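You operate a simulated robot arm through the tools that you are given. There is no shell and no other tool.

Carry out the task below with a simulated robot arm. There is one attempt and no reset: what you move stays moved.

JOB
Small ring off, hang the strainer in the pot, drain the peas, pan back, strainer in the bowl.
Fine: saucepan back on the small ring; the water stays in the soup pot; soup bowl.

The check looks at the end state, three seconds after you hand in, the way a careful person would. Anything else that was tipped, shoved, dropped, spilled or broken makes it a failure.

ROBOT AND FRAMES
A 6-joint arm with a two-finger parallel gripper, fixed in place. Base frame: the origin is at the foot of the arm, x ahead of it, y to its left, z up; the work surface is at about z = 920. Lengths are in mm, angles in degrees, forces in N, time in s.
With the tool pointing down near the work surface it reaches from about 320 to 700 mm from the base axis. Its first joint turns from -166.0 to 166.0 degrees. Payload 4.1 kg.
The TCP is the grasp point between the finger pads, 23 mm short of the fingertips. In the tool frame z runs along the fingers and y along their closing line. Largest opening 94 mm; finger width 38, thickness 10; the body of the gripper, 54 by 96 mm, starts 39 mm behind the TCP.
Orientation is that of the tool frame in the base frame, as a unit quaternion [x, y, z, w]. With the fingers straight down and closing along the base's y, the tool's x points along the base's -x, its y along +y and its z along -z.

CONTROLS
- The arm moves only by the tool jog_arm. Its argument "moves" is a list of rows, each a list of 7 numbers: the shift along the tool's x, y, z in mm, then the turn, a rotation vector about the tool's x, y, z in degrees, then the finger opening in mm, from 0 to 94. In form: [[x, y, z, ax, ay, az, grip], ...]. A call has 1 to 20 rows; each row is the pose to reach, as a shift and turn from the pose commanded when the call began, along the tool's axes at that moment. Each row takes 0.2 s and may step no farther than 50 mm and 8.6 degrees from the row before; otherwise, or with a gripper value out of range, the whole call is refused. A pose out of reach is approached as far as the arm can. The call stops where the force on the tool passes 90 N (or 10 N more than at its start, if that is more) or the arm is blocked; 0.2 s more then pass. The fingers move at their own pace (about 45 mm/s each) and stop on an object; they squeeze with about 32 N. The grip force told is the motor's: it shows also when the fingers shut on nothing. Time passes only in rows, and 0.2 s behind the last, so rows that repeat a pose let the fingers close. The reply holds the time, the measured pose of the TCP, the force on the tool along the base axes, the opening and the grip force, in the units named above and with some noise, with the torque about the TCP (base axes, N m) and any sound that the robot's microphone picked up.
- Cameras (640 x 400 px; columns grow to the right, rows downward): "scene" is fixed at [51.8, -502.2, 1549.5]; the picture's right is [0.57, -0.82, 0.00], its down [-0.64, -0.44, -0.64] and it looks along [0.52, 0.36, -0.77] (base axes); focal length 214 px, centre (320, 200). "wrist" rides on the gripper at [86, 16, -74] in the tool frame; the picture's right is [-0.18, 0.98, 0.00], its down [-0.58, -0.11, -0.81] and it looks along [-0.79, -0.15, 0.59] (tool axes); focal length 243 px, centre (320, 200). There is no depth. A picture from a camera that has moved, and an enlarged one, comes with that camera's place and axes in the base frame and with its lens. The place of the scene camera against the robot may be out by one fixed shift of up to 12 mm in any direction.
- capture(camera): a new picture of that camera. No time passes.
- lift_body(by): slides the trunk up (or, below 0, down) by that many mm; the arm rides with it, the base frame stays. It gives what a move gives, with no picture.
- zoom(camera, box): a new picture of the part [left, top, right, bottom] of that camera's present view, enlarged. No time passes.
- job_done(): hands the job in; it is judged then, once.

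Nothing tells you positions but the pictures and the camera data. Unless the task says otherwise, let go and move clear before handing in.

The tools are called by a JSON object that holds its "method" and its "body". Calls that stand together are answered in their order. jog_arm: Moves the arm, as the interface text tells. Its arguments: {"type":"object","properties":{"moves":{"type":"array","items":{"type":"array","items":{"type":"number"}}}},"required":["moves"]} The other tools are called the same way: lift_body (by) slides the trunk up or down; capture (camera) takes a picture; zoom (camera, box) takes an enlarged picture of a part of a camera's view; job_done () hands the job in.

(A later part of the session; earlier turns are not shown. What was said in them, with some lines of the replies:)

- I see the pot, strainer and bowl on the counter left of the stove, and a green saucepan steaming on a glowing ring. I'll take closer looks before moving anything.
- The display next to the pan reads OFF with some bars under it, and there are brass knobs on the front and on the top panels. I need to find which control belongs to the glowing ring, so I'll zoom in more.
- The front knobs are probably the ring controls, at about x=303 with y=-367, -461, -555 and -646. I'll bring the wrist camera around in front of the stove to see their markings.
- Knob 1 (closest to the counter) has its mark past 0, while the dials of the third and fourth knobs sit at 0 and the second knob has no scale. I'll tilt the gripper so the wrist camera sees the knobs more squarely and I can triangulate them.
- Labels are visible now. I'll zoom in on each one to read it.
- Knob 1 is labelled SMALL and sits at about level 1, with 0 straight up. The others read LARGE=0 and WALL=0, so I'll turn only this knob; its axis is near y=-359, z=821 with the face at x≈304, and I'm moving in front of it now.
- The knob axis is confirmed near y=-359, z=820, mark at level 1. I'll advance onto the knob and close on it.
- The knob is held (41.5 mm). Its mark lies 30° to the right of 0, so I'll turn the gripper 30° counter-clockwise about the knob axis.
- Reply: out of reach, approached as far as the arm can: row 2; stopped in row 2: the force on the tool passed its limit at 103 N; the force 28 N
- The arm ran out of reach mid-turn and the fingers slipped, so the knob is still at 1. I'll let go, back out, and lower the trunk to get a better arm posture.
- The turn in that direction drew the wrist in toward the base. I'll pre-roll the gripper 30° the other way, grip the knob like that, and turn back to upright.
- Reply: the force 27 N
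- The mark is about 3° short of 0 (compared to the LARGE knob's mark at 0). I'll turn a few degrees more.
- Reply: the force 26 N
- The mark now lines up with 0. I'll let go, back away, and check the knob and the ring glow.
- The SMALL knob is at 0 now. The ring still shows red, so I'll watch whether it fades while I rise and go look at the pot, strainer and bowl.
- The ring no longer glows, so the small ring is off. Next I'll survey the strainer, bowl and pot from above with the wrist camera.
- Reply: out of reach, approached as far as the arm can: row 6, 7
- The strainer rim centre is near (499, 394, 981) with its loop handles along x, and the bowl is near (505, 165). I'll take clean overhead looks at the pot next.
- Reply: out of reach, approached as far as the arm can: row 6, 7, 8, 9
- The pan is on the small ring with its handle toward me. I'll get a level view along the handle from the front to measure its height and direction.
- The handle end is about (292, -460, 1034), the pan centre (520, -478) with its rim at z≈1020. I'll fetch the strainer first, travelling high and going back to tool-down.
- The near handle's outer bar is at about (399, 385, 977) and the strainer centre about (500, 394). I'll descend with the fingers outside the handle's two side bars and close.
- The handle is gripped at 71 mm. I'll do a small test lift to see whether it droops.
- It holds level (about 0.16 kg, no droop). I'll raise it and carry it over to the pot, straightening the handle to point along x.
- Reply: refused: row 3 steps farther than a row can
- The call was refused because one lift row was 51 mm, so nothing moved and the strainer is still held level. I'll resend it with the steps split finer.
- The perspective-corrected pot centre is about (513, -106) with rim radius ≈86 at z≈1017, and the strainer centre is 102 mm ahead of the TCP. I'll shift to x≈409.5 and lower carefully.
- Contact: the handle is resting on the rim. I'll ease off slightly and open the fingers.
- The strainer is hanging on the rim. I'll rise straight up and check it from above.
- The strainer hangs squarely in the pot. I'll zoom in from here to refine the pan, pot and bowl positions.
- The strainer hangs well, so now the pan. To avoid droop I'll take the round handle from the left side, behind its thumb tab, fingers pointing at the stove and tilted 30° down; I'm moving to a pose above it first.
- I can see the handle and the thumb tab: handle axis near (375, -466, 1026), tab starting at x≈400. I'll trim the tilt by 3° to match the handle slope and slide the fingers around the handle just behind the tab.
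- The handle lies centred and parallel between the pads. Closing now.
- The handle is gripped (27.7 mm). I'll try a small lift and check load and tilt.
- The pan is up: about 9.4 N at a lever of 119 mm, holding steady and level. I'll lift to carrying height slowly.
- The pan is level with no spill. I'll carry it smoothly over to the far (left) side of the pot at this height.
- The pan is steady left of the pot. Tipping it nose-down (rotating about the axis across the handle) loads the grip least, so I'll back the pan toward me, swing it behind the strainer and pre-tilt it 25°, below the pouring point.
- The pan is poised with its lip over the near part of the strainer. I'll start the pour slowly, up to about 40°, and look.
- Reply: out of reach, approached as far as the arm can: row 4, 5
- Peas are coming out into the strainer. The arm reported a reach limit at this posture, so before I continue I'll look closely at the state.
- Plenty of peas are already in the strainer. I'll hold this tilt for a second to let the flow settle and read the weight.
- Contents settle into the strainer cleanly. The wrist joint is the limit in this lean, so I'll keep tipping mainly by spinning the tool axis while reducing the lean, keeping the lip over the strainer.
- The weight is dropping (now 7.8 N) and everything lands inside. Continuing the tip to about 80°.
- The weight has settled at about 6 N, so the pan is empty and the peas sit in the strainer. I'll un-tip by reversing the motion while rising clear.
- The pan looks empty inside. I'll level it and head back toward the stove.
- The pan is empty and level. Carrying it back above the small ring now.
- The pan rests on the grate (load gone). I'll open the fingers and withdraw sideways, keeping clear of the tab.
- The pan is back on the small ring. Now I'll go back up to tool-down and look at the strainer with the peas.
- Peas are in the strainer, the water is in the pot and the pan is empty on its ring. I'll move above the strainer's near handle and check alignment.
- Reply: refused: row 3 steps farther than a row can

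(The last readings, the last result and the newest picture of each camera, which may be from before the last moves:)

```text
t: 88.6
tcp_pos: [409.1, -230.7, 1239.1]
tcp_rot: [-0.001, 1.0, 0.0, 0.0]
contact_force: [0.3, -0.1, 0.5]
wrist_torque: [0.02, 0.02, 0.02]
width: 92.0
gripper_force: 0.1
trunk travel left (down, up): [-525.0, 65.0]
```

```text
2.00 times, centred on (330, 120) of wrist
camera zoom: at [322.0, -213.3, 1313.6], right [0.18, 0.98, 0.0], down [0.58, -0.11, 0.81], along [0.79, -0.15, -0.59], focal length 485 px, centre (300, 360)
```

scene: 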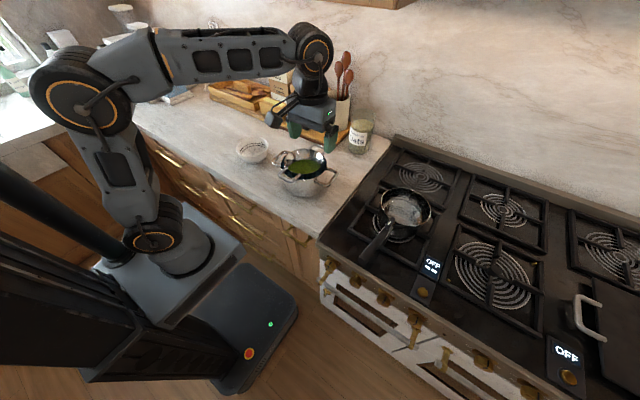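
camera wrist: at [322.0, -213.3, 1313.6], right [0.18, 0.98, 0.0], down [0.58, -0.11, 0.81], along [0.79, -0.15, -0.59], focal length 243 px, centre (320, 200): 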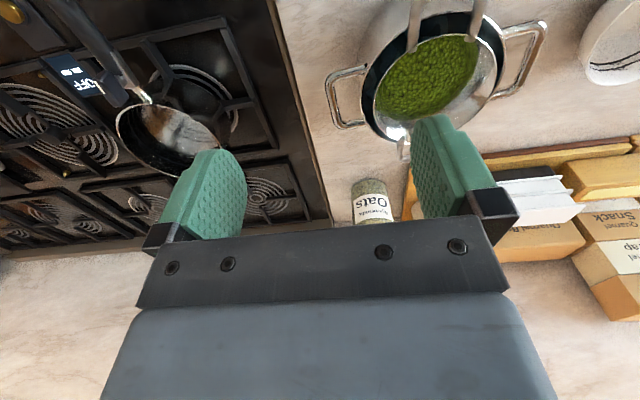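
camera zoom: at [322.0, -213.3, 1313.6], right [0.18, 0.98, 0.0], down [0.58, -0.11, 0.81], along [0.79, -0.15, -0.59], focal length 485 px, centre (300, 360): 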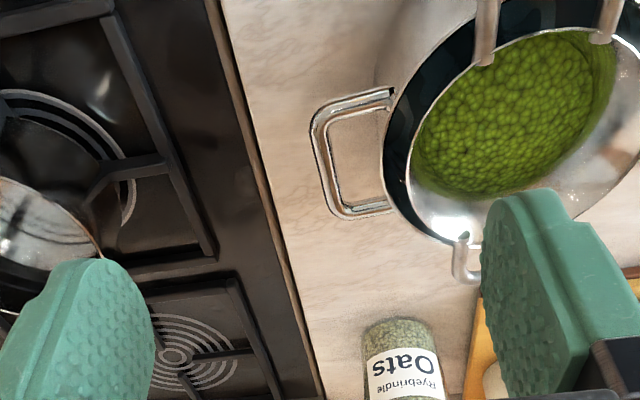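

One step was just over the limit, so nothing moved. I'll resend it with smaller steps.

{"method": "jog_arm", "body": {"moves": [[0, 31, 12, 0, 0, 0, 92], [-0.2, 62, 28, 0, 0, 0, 92], [-0.3, 93, 48, 0, 0, 0, 92], [-0.4, 123.7, 70, 0, 0, 0, 92], [-0.4, 123.7, 95, 0, 0, 0, 92], [-0.4, 123.7, 95, 0, 0, 0, 92]]}}

{"method": "capture", "body": {"camera": "wrist"}}

{"method": "zoom", "body": {"camera": "wrist", "box": [220, 20, 440, 220]}}

```text
t: 90.0
tcp_pos: [408.6, -106.9, 1144.6]
tcp_rot: [-0.001, 1.0, -0.001, 0.001]
contact_force: [0.3, -0.7, 0.3]
wrist_torque: [-0.03, 0.02, 0.01]
width: 92.2
gripper_force: 0.0
trunk travel left (down, up): [-525.0, 65.0]
```

```text
taken
camera wrist: at [324.0, -90.7, 1218.9], right [0.18, 0.98, 0.0], down [0.58, -0.11, 0.81], along [0.79, -0.15, -0.59], focal length 243 px, centre (320, 200)
```

wrist: 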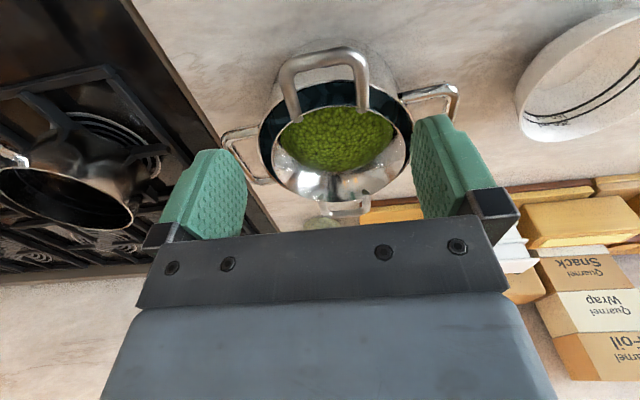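

```text
2.00 times, centred on (330, 120) of wrist
camera zoom: at [324.0, -90.7, 1218.9], right [0.18, 0.98, 0.0], down [0.58, -0.11, 0.81], along [0.79, -0.15, -0.59], focal length 485 px, centre (300, 360)
```

zoom: 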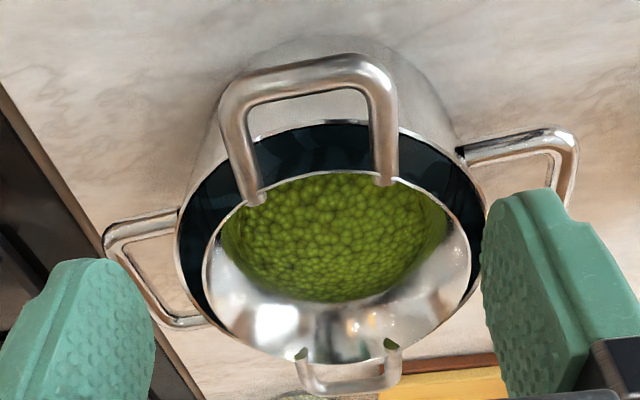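

{"method": "jog_arm", "body": {"moves": [[-1.2, 1.2, 40, 0, 0, 0, 92], [-2.4, 2.4, 78, 0, 0, 0, 92], [-2.4, 2.4, 105, 0, 0, 0, 92], [-2.4, 2.4, 117, 0, 0, 0, 92], [-2.4, 2.4, 117, 0, 0, 0, 92]]}}

{"method": "zoom", "body": {"camera": "wrist", "box": [180, 60, 500, 240]}}

{"method": "zoom", "body": {"camera": "scene", "box": [240, 110, 360, 220]}}

```text
t: 91.2
tcp_pos: [411.0, -106.3, 1025.8]
tcp_rot: [-0.001, 1.0, -0.001, -0.001]
contact_force: [-0.8, -0.3, 0.5]
wrist_torque: [-0.01, -0.01, -0.01]
width: 92.0
gripper_force: 0.0
trunk travel left (down, up): [-525.0, 65.0]
```

```text
2.00 times, centred on (340, 150) of wrist
camera zoom: at [325.5, -89.0, 1100.2], right [0.18, 0.98, 0.0], down [0.58, -0.11, 0.81], along [0.79, -0.15, -0.59], focal length 485 px, centre (280, 300)
```

zoom: 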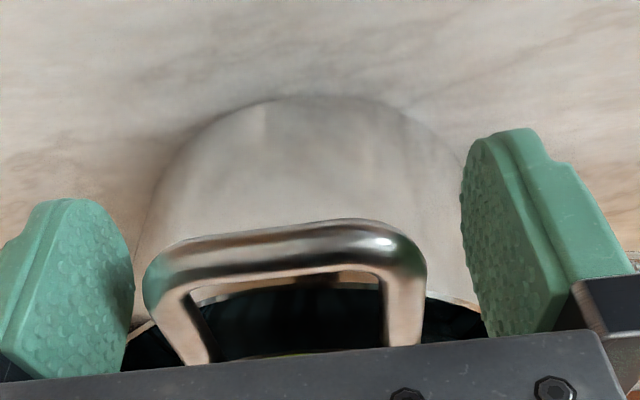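

```text
3.64 times, centred on (300, 165) of scene
camera zoom: at [51.8, -502.2, 1549.5], right [0.57, -0.82, 0.0], down [-0.64, -0.44, -0.64], along [0.52, 0.36, -0.77], focal length 780 px, centre (393, 327)
```

zoom: 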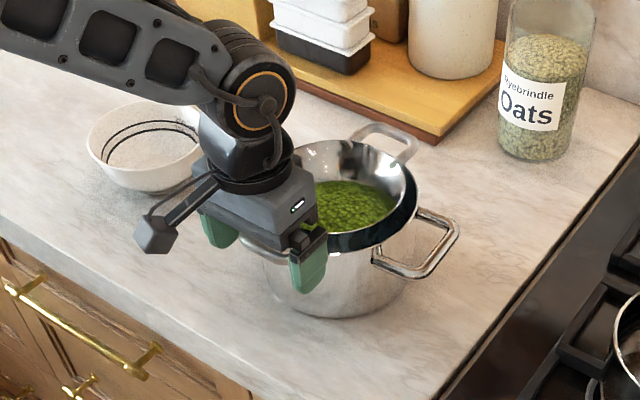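

{"method": "jog_arm", "body": {"moves": [[0, -2.5, 0, 0, 0, 0, 84], [0, -2.5, 0, 0, 0, 0, 72], [0, -2.5, 0, 0, 0, 0, 60], [0, -2.5, 0, 0, 0, 0, 60], [0, -2.5, 0, 0, 0, 0, 60]]}}

{"method": "zoom", "body": {"camera": "wrist", "box": [180, 60, 500, 240]}}

```text
t: 92.4
tcp_pos: [411.3, -108.3, 1026.0]
tcp_rot: [-0.001, 1.0, -0.002, 0.0]
contact_force: [0.4, -0.7, -0.5]
wrist_torque: [-0.01, 0.0, -0.06]
width: 71.1
gripper_force: 32.1
trunk travel left (down, up): [-525.0, 65.0]
```

```text
2.00 times, centred on (340, 150) of wrist
camera zoom: at [325.7, -91.1, 1100.7], right [0.18, 0.98, 0.0], down [0.58, -0.11, 0.81], along [0.79, -0.15, -0.59], focal length 485 px, centre (280, 300)
```

zoom: 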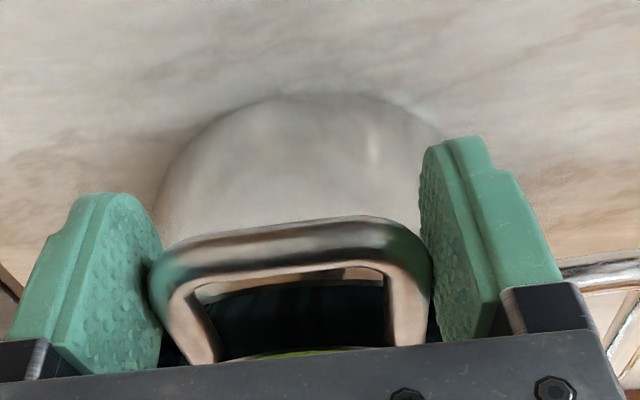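

{"method": "jog_arm", "body": {"moves": [[0, 0, -5, 0, 0, 0, 60], [0, 0, -11, 0, 0, 0, 60], [0, 0, -18, 0, 0, 0, 60], [0, 0, -18, 0, 0, 0, 60]]}}

{"method": "zoom", "body": {"camera": "wrist", "box": [180, 60, 500, 240]}}

{"method": "zoom", "body": {"camera": "scene", "box": [240, 110, 360, 220]}}

```text
t: 93.4
tcp_pos: [411.8, -106.9, 1044.7]
tcp_rot: [-0.001, 1.0, -0.001, 0.0]
contact_force: [0.2, 0.5, -3.0]
wrist_torque: [0.01, 0.27, -0.01]
width: 71.1
gripper_force: 31.9
trunk travel left (down, up): [-525.0, 65.0]
```

```text
2.00 times, centred on (340, 150) of wrist
camera zoom: at [326.6, -90.2, 1118.3], right [0.18, 0.98, 0.0], down [0.58, -0.11, 0.81], along [0.79, -0.15, -0.59], focal length 485 px, centre (280, 300)
```

zoom: 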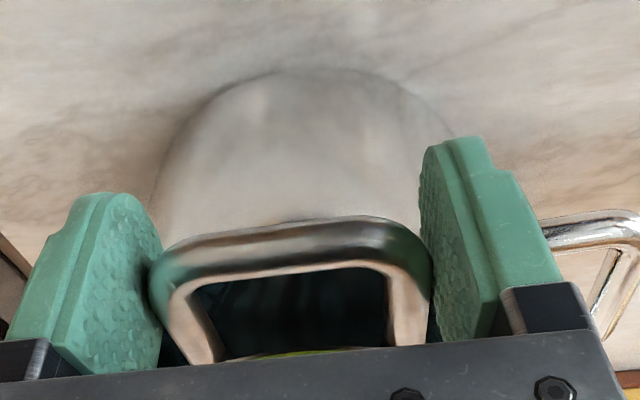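

```text
3.64 times, centred on (300, 165) of scene
camera zoom: at [51.8, -502.2, 1549.5], right [0.57, -0.82, 0.0], down [-0.64, -0.44, -0.64], along [0.52, 0.36, -0.77], focal length 780 px, centre (393, 327)
```

zoom: 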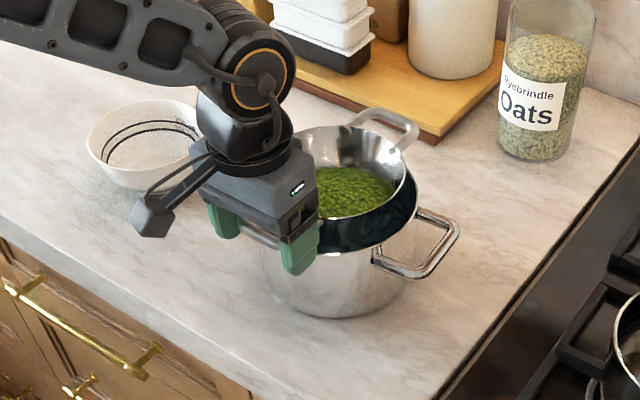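

Held level at 3 N with no droop. I'll lift it clear of the pot and let it drip for a few seconds above the pot.

{"method": "jog_arm", "body": {"moves": [[0, 0, -15, 0, 0, 0, 60], [0, 0, -35, 0, 0, 0, 60], [0, 0, -55, 0, 0, 0, 60], [0, 0, -75, 0, 0, 0, 60], [0, 0, -75, 0, 0, 0, 60], [0, 0, -75, 0, 0, 0, 60], [0, 0, -75, 0, 0, 0, 60], [0, 0, -75, 0, 0, 0, 60], [0, 0, -75, 0, 0, 0, 60], [0, 0, -75, 0, 0, 0, 60], [0, 0, -75, 0, 0, 0, 60], [0, 0, -75, 0, 0, 0, 60], [0, 0, -75, 0, 0, 0, 60], [0, 0, -75, 0, 0, 0, 60], [0, 0, -75, 0, 0, 0, 60], [0, 0, -75, 0, 0, 0, 60], [0, 0, -75, 0, 0, 0, 60], [0, 0, -75, 0, 0, 0, 60], [0, 0, -75, 0, 0, 0, 60], [0, 0, -75, 0, 0, 0, 60]]}}

{"method": "zoom", "body": {"camera": "scene", "box": [220, 80, 360, 210]}}

{"method": "capture", "body": {"camera": "wrist"}}

```text
t: 97.6
tcp_pos: [412.9, -107.1, 1118.8]
tcp_rot: [-0.001, 1.0, 0.0, 0.0]
contact_force: [0.1, 0.4, -2.5]
wrist_torque: [-0.01, 0.27, -0.01]
width: 70.9
gripper_force: 32.3
trunk travel left (down, up): [-525.0, 65.0]
```

```text
3.08 times, centred on (290, 145) of scene
camera zoom: at [51.8, -502.2, 1549.5], right [0.57, -0.82, 0.0], down [-0.64, -0.44, -0.64], along [0.52, 0.36, -0.77], focal length 660 px, centre (412, 369)
```

zoom: 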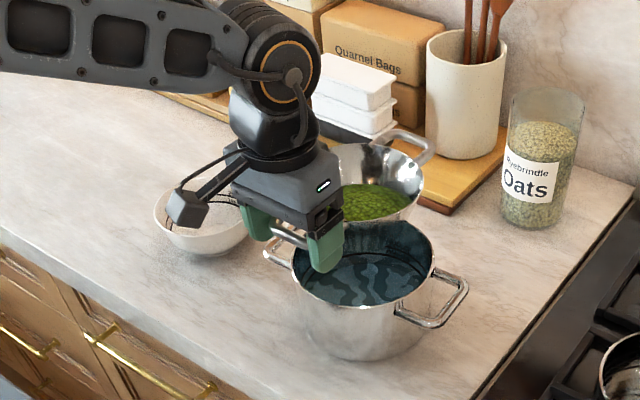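

```text
taken
camera wrist: at [327.3, -89.4, 1193.2], right [0.18, 0.98, 0.0], down [0.58, -0.11, 0.81], along [0.79, -0.15, -0.59], focal length 243 px, centre (320, 200)
```

wrist: 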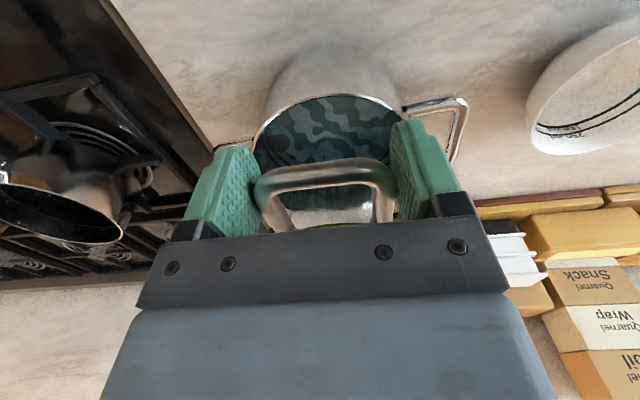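

Water stays in the pot and the peas sit in the strainer. I'll carry it over toward the bowl and check alignment from above.

{"method": "jog_arm", "body": {"moves": [[0.5, 10, -6, 0, 0, 0, 60], [1.5, 30, -15, 0, 0, 0, 60], [2.5, 62, -21, 0, 0, 0, 60], [3.5, 97, -21, 0, 0, 0, 60], [4.6, 132, -21, 0, 0, 0, 60], [5.8, 167, -21, 0, 0, 0, 60], [6.9, 202, -21, 0, 0, 0, 60], [8, 235, -21, 0, 0, 0, 60], [8.6, 260, -21, 0, 0, 0, 60], [8.9, 272, -21, 0, 0, 0, 60], [8.9, 272, -21, 0, 0, 0, 60]]}}

{"method": "capture", "body": {"camera": "wrist"}}

{"method": "zoom", "body": {"camera": "wrist", "box": [200, 20, 460, 230]}}

{"method": "zoom", "body": {"camera": "scene", "box": [190, 60, 330, 200]}}

```text
t: 100.0
tcp_pos: [402.6, 166.9, 1139.2]
tcp_rot: [-0.001, 1.0, -0.001, 0.0]
contact_force: [0.2, 0.5, -2.7]
wrist_torque: [0.01, 0.24, 0.01]
width: 71.1
gripper_force: 32.0
trunk travel left (down, up): [-525.0, 65.0]
```

```text
taken
camera wrist: at [317.1, 182.8, 1213.5], right [0.18, 0.98, 0.0], down [0.58, -0.11, 0.81], along [0.79, -0.15, -0.59], focal length 243 px, centre (320, 200)
```

wrist: 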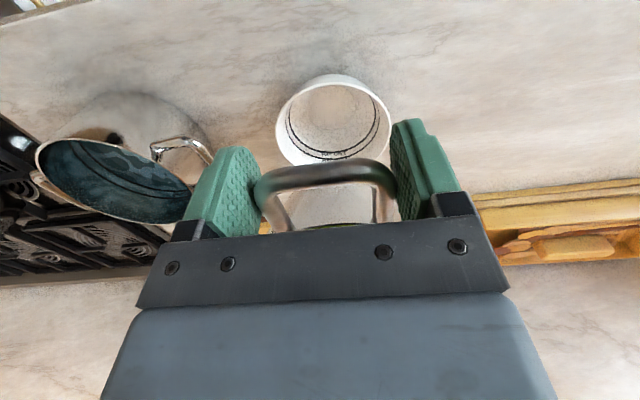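

```text
1.90 times, centred on (330, 125) of wrist
camera zoom: at [317.1, 182.8, 1213.5], right [0.18, 0.98, 0.0], down [0.58, -0.11, 0.81], along [0.79, -0.15, -0.59], focal length 462 px, centre (301, 343)
```

zoom: 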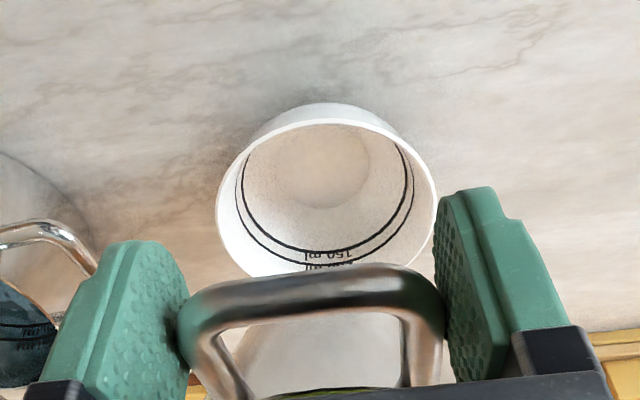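

```text
2.86 times, centred on (260, 130) of scene
camera zoom: at [51.8, -502.2, 1549.5], right [0.57, -0.82, 0.0], down [-0.64, -0.44, -0.64], along [0.52, 0.36, -0.77], focal length 613 px, centre (491, 400)
```

zoom: 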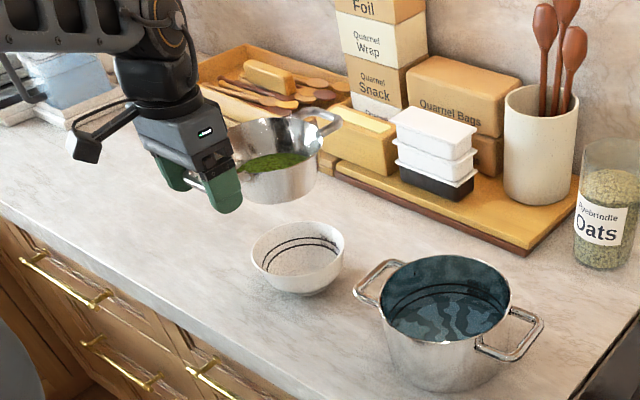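

Bowl centre is about (503.5, 164) with its rim near z=986. I'll trim the position by a few mm and lower the strainer toward it.

{"method": "jog_arm", "body": {"moves": [[1, -1.5, 20, 0, 0, 0, 60], [2, -2.9, 45, 0, 0, 0, 60], [2, -2.9, 70, 0, 0, 0, 60], [2, -2.9, 90, 0, 0, 0, 60], [2, -2.9, 90, 0, 0, 0, 60]]}}

{"method": "zoom", "body": {"camera": "scene", "box": [190, 90, 330, 200]}}

{"method": "zoom", "body": {"camera": "wrist", "box": [180, 40, 500, 240]}}

```text
t: 101.2
tcp_pos: [401.0, 162.2, 1050.5]
tcp_rot: [-0.002, 1.0, -0.001, -0.001]
contact_force: [0.7, -0.3, -3.0]
wrist_torque: [-0.01, 0.29, 0.01]
width: 71.1
gripper_force: 31.9
trunk travel left (down, up): [-525.0, 65.0]
```

```text
3.64 times, centred on (260, 145) of scene
camera zoom: at [51.8, -502.2, 1549.5], right [0.57, -0.82, 0.0], down [-0.64, -0.44, -0.64], along [0.52, 0.36, -0.77], focal length 780 px, centre (538, 400)
```

zoom: 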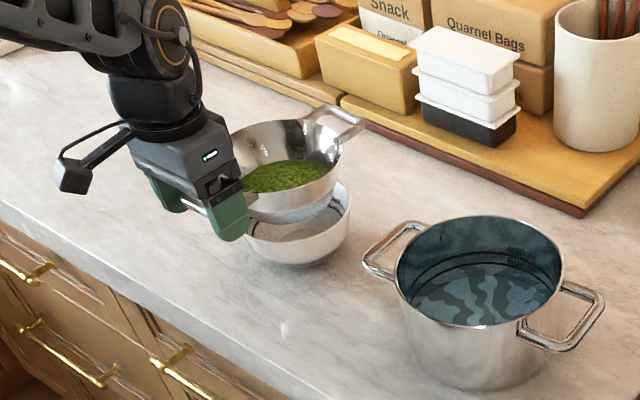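

```text
2.00 times, centred on (340, 140) of wrist
camera zoom: at [315.0, 178.4, 1123.9], right [0.18, 0.98, 0.0], down [0.58, -0.11, 0.81], along [0.79, -0.15, -0.59], focal length 485 px, centre (280, 320)
```

zoom: 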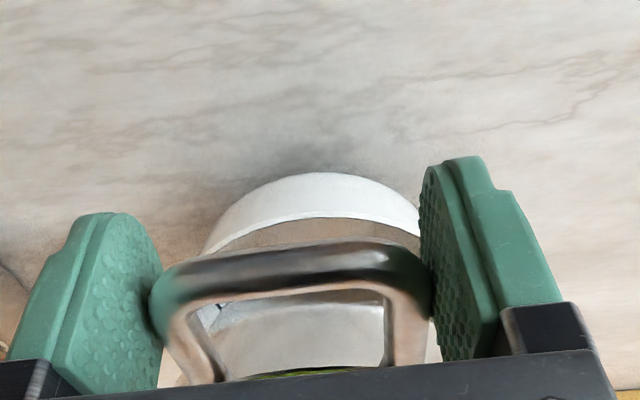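

{"method": "jog_arm", "body": {"moves": [[0, -0.5, 8, 0, 0, 0, 60], [0, -0.5, 16, 0, 0, 0, 60], [0, -0.5, 23, 0, 0, 0, 60], [0, -0.5, 28, 0, 0, 0, 60], [0, -0.5, 28, 0, 0, 0, 60]]}}

{"method": "zoom", "body": {"camera": "scene", "box": [200, 100, 300, 190]}}

```text
t: 102.4
tcp_pos: [400.6, 163.1, 1022.2]
tcp_rot: [0.0, 1.0, -0.001, 0.0]
contact_force: [0.2, -0.4, -3.0]
wrist_torque: [0.0, 0.27, 0.03]
width: 71.1
gripper_force: 31.7
trunk travel left (down, up): [-525.0, 65.0]
```

```text
4.44 times, centred on (250, 145) of scene
camera zoom: at [51.8, -502.2, 1549.5], right [0.57, -0.82, 0.0], down [-0.64, -0.44, -0.64], along [0.52, 0.36, -0.77], focal length 953 px, centre (631, 444)
```

zoom: 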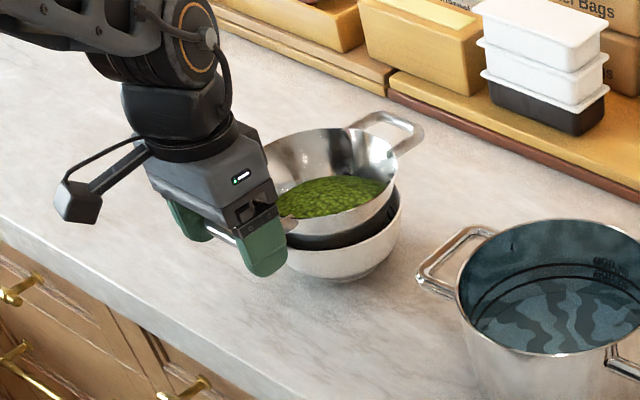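

{"method": "jog_arm", "body": {"moves": [[0, 0, 3, 0, 0, 0, 60], [0, 0, 6, 0, 0, 0, 60], [0, 0, 6, 0, 0, 0, 60]]}}

```text
t: 103.2
tcp_pos: [400.8, 162.1, 1017.4]
tcp_rot: [-0.001, 1.0, 0.0, 0.002]
contact_force: [1.3, 0.9, 12.7]
wrist_torque: [-0.18, -1.01, 0.03]
width: 70.9
gripper_force: 32.2
trunk travel left (down, up): [-525.0, 65.0]
```

Contact with the bowl, slightly on the near/right side. I'll back off 5 mm, shift +4/+3 mm, and set down again to centre it.

{"method": "jog_arm", "body": {"moves": [[0, 0, -6, 0, 0, 0, 60], [-4, 3, -6, 0, 0, 0, 60], [-4, 3, -3, 0, 0, 0, 60], [-4, 3, -1, 0, 0, 0, 60], [-4, 3, -1, 0, 0, 0, 60]]}}

```text
t: 104.4
tcp_pos: [404.6, 165.6, 1018.8]
tcp_rot: [-0.001, 1.0, 0.0, 0.001]
contact_force: [-4.5, -1.9, 9.7]
wrist_torque: [0.07, -0.99, -0.22]
width: 71.0
gripper_force: 31.9
trunk travel left (down, up): [-525.0, 65.0]
```

{"method": "jog_arm", "body": {"moves": [[0, 0, -5, 0, 0, 0, 60], [2.8, -2, -5, 0, 0, 0, 60], [2.8, -2, -2, 0, 0, 0, 60], [2.8, -2, 0, 0, 0, 0, 60], [2.8, -2, 0, 0, 0, 0, 60]]}}

{"method": "zoom", "body": {"camera": "scene", "box": [200, 100, 300, 190]}}

```text
t: 105.6
tcp_pos: [402.7, 163.1, 1018.4]
tcp_rot: [-0.001, 1.0, -0.001, 0.0]
contact_force: [-1.6, -1.5, 1.7]
wrist_torque: [0.1, -0.3, -0.12]
width: 71.0
gripper_force: 32.1
trunk travel left (down, up): [-525.0, 65.0]
```

```text
4.44 times, centred on (250, 145) of scene
camera zoom: at [51.8, -502.2, 1549.5], right [0.57, -0.82, 0.0], down [-0.64, -0.44, -0.64], along [0.52, 0.36, -0.77], focal length 953 px, centre (631, 444)
```

zoom: 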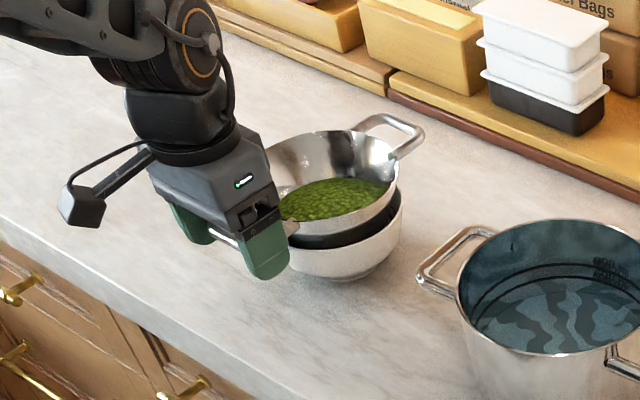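

Well balanced: the bowl is carrying the strainer. Releasing.

{"method": "jog_arm", "body": {"moves": [[0, 0, 0, 0, 0, 0, 72], [0, 0, 0, 0, 0, 0, 78], [0, 0, 0, 0, 0, 0, 86], [0, 0, 0, 0, 0, 0, 92], [0, 0, 0, 0, 0, 0, 92]]}}

{"method": "zoom", "body": {"camera": "scene", "box": [200, 100, 300, 190]}}

{"method": "zoom", "body": {"camera": "wrist", "box": [180, 40, 500, 240]}}

```text
t: 106.8
tcp_pos: [401.4, 163.4, 1016.1]
tcp_rot: [-0.001, 1.0, 0.0, -0.001]
contact_force: [0.4, -0.6, -0.8]
wrist_torque: [0.01, 0.0, 0.0]
width: 92.2
gripper_force: 0.0
trunk travel left (down, up): [-525.0, 65.0]
```

```text
4.44 times, centred on (250, 145) of scene
camera zoom: at [51.8, -502.2, 1549.5], right [0.57, -0.82, 0.0], down [-0.64, -0.44, -0.64], along [0.52, 0.36, -0.77], focal length 953 px, centre (631, 444)
```

zoom: 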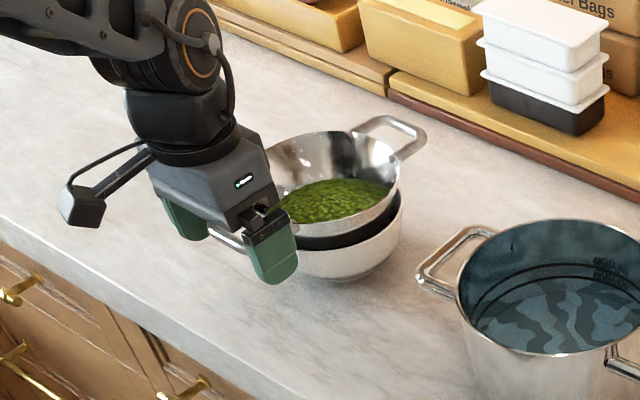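

```text
2.00 times, centred on (340, 140) of wrist
camera zoom: at [316.4, 179.9, 1090.8], right [0.18, 0.98, 0.0], down [0.58, -0.11, 0.81], along [0.79, -0.15, -0.59], focal length 485 px, centre (280, 320)
```

zoom: 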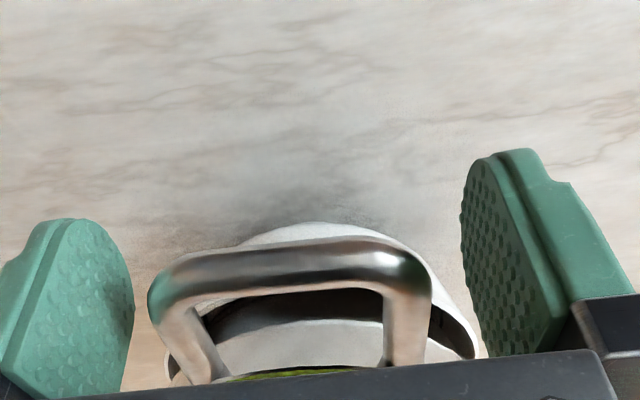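

The strainer sits in the bowl. I'll rise straight up and check everything.

{"method": "jog_arm", "body": {"moves": [[0, 0, -25, 0, 0, 0, 92], [0, 0, -60, 0, 0, 0, 92], [0, 0, -100, 0, 0, 0, 92], [0, 0, -145, 0, 0, 0, 92], [0, 0, -190, 0, 0, 0, 92], [0, 0, -230, 0, 0, 0, 92]]}}

{"method": "capture", "body": {"camera": "wrist"}}

{"method": "capture", "body": {"camera": "scene"}}

{"method": "zoom", "body": {"camera": "scene", "box": [200, 100, 340, 210]}}

```text
t: 108.2
tcp_pos: [401.7, 163.6, 1246.8]
tcp_rot: [-0.001, 1.0, -0.001, -0.001]
contact_force: [-0.4, 0.6, 0.0]
wrist_torque: [-0.01, 0.0, 0.0]
width: 92.0
gripper_force: 0.0
trunk travel left (down, up): [-525.0, 65.0]
```

```text
taken
camera wrist: at [315.7, 179.7, 1321.4], right [0.18, 0.98, 0.0], down [0.58, -0.11, 0.81], along [0.79, -0.15, -0.59], focal length 243 px, centre (320, 200)
```

wrist: 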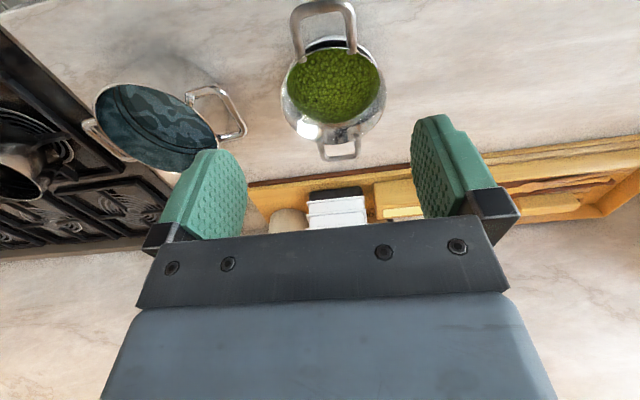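

```text
taken
```

scene: 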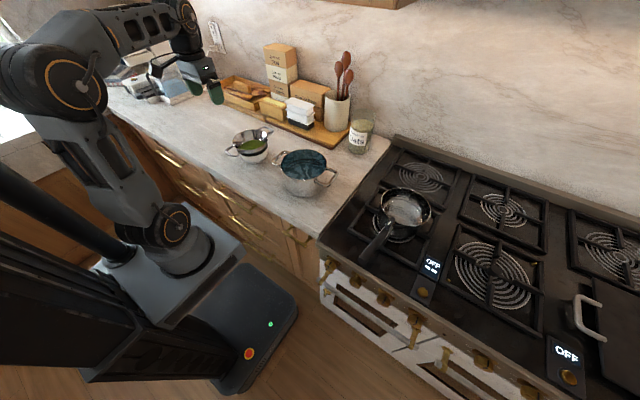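

```text
3.64 times, centred on (270, 155) of scene
camera zoom: at [51.8, -502.2, 1549.5], right [0.57, -0.82, 0.0], down [-0.64, -0.44, -0.64], along [0.52, 0.36, -0.77], focal length 780 px, centre (502, 364)
```

zoom: 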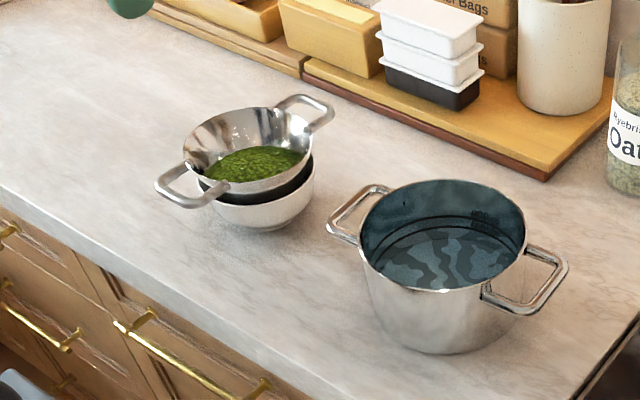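

The strainer with the peas sits in the bowl and the water is in the pot. A last close check for drips, stray peas, the pan interior and the ring before handing in.

{"method": "zoom", "body": {"camera": "scene", "box": [270, 130, 350, 210]}}

{"method": "zoom", "body": {"camera": "scene", "box": [365, 170, 445, 260]}}

{"method": "zoom", "body": {"camera": "scene", "box": [300, 180, 460, 320]}}

{"method": "zoom", "body": {"camera": "wrist", "box": [70, 0, 430, 180]}}

{"method": "zoom", "body": {"camera": "scene", "box": [210, 115, 290, 175]}}

```text
5.00 times, centred on (310, 170) of scene
camera zoom: at [51.8, -502.2, 1549.5], right [0.57, -0.82, 0.0], down [-0.64, -0.44, -0.64], along [0.52, 0.36, -0.77], focal length 1072 px, centre (370, 350)
```

zoom: 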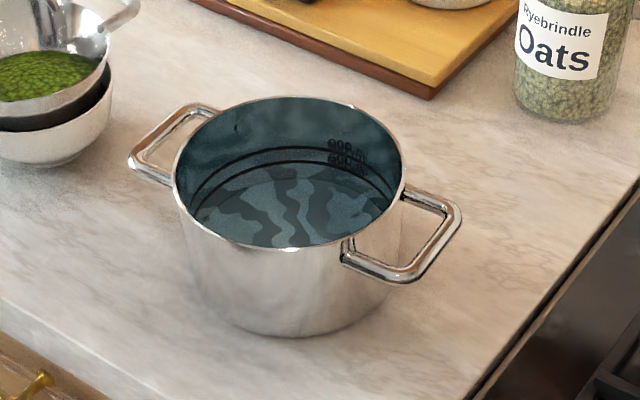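

```text
4.44 times, centred on (405, 215) of scene
camera zoom: at [51.8, -502.2, 1549.5], right [0.57, -0.82, 0.0], down [-0.64, -0.44, -0.64], along [0.52, 0.36, -0.77], focal length 953 px, centre (-58, 133)
```

zoom: 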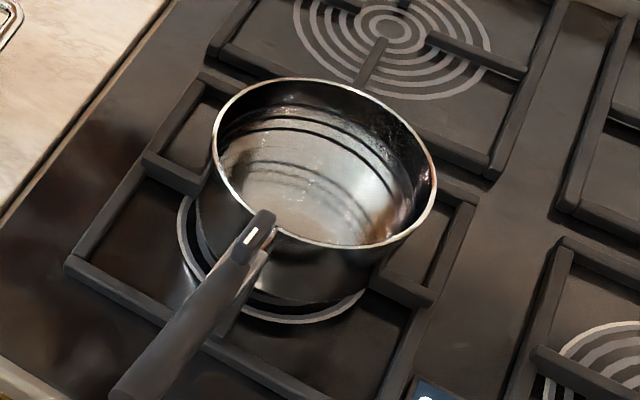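

```text
2.86 times, centred on (380, 250) of scene
camera zoom: at [51.8, -502.2, 1549.5], right [0.57, -0.82, 0.0], down [-0.64, -0.44, -0.64], along [0.52, 0.36, -0.77], focal length 613 px, centre (149, 57)
```

zoom: 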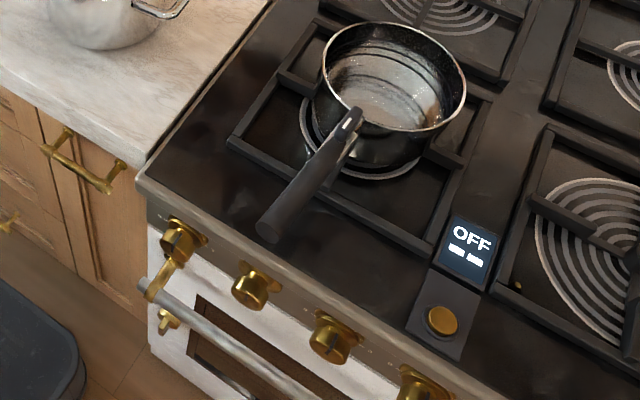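

```text
1.78 times, centred on (250, 90) of wrist
camera zoom: at [315.7, 179.7, 1321.4], right [0.18, 0.98, 0.0], down [0.58, -0.11, 0.81], along [0.79, -0.15, -0.59], focal length 431 px, centre (444, 396)
```

zoom: 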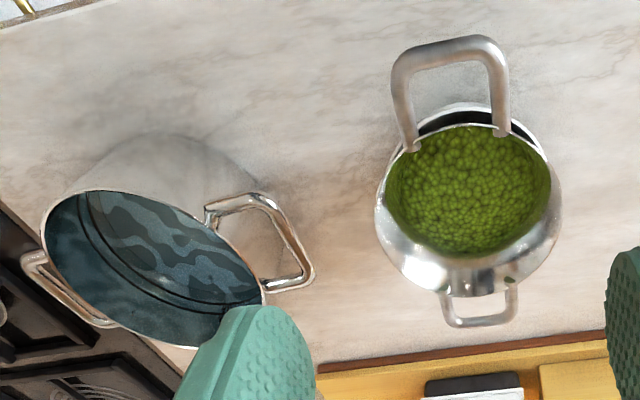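

```text
6.67 times, centred on (250, 145) of scene
camera zoom: at [51.8, -502.2, 1549.5], right [0.57, -0.82, 0.0], down [-0.64, -0.44, -0.64], along [0.52, 0.36, -0.77], focal length 1430 px, centre (787, 567)
```

zoom: 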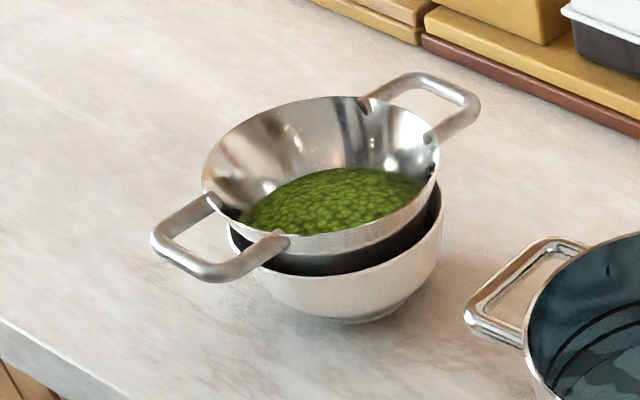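

Everything checks out: the small ring is dark with its knob at 0. The empty pan is centred on that ring, the water is in the pot, and the strainer with the peas sits in the bowl. The counter looks clean and the arm is clear, so I'm handing in.

{"method": "job_done", "body": {}}

```text
The job is handed in.
```

I've handed in the job, and as far as the cameras show, every step is done. I haven't seen the result of the check.

- **Ring:** the small ring's knob is at 0 and the ring no longer glows. My first try at turning it slipped off, and the second worked.
- **Saucepan:** it is back on the small ring. It looked empty, and its weight stopped dropping at about 6 N.
- **Water:** it drained through the strainer into the soup pot and stayed there. I held the strainer over the pot for about three seconds to drip before moving it.
- **Strainer and peas:** the strainer sits in the soup bowl with the peas in it. I set it down three times to centre it, so the bowl may have moved a few millimetres.

I saw no drips or stray peas on the counter. Before handing in, I opened the gripper and raised the arm clear above the bowl.
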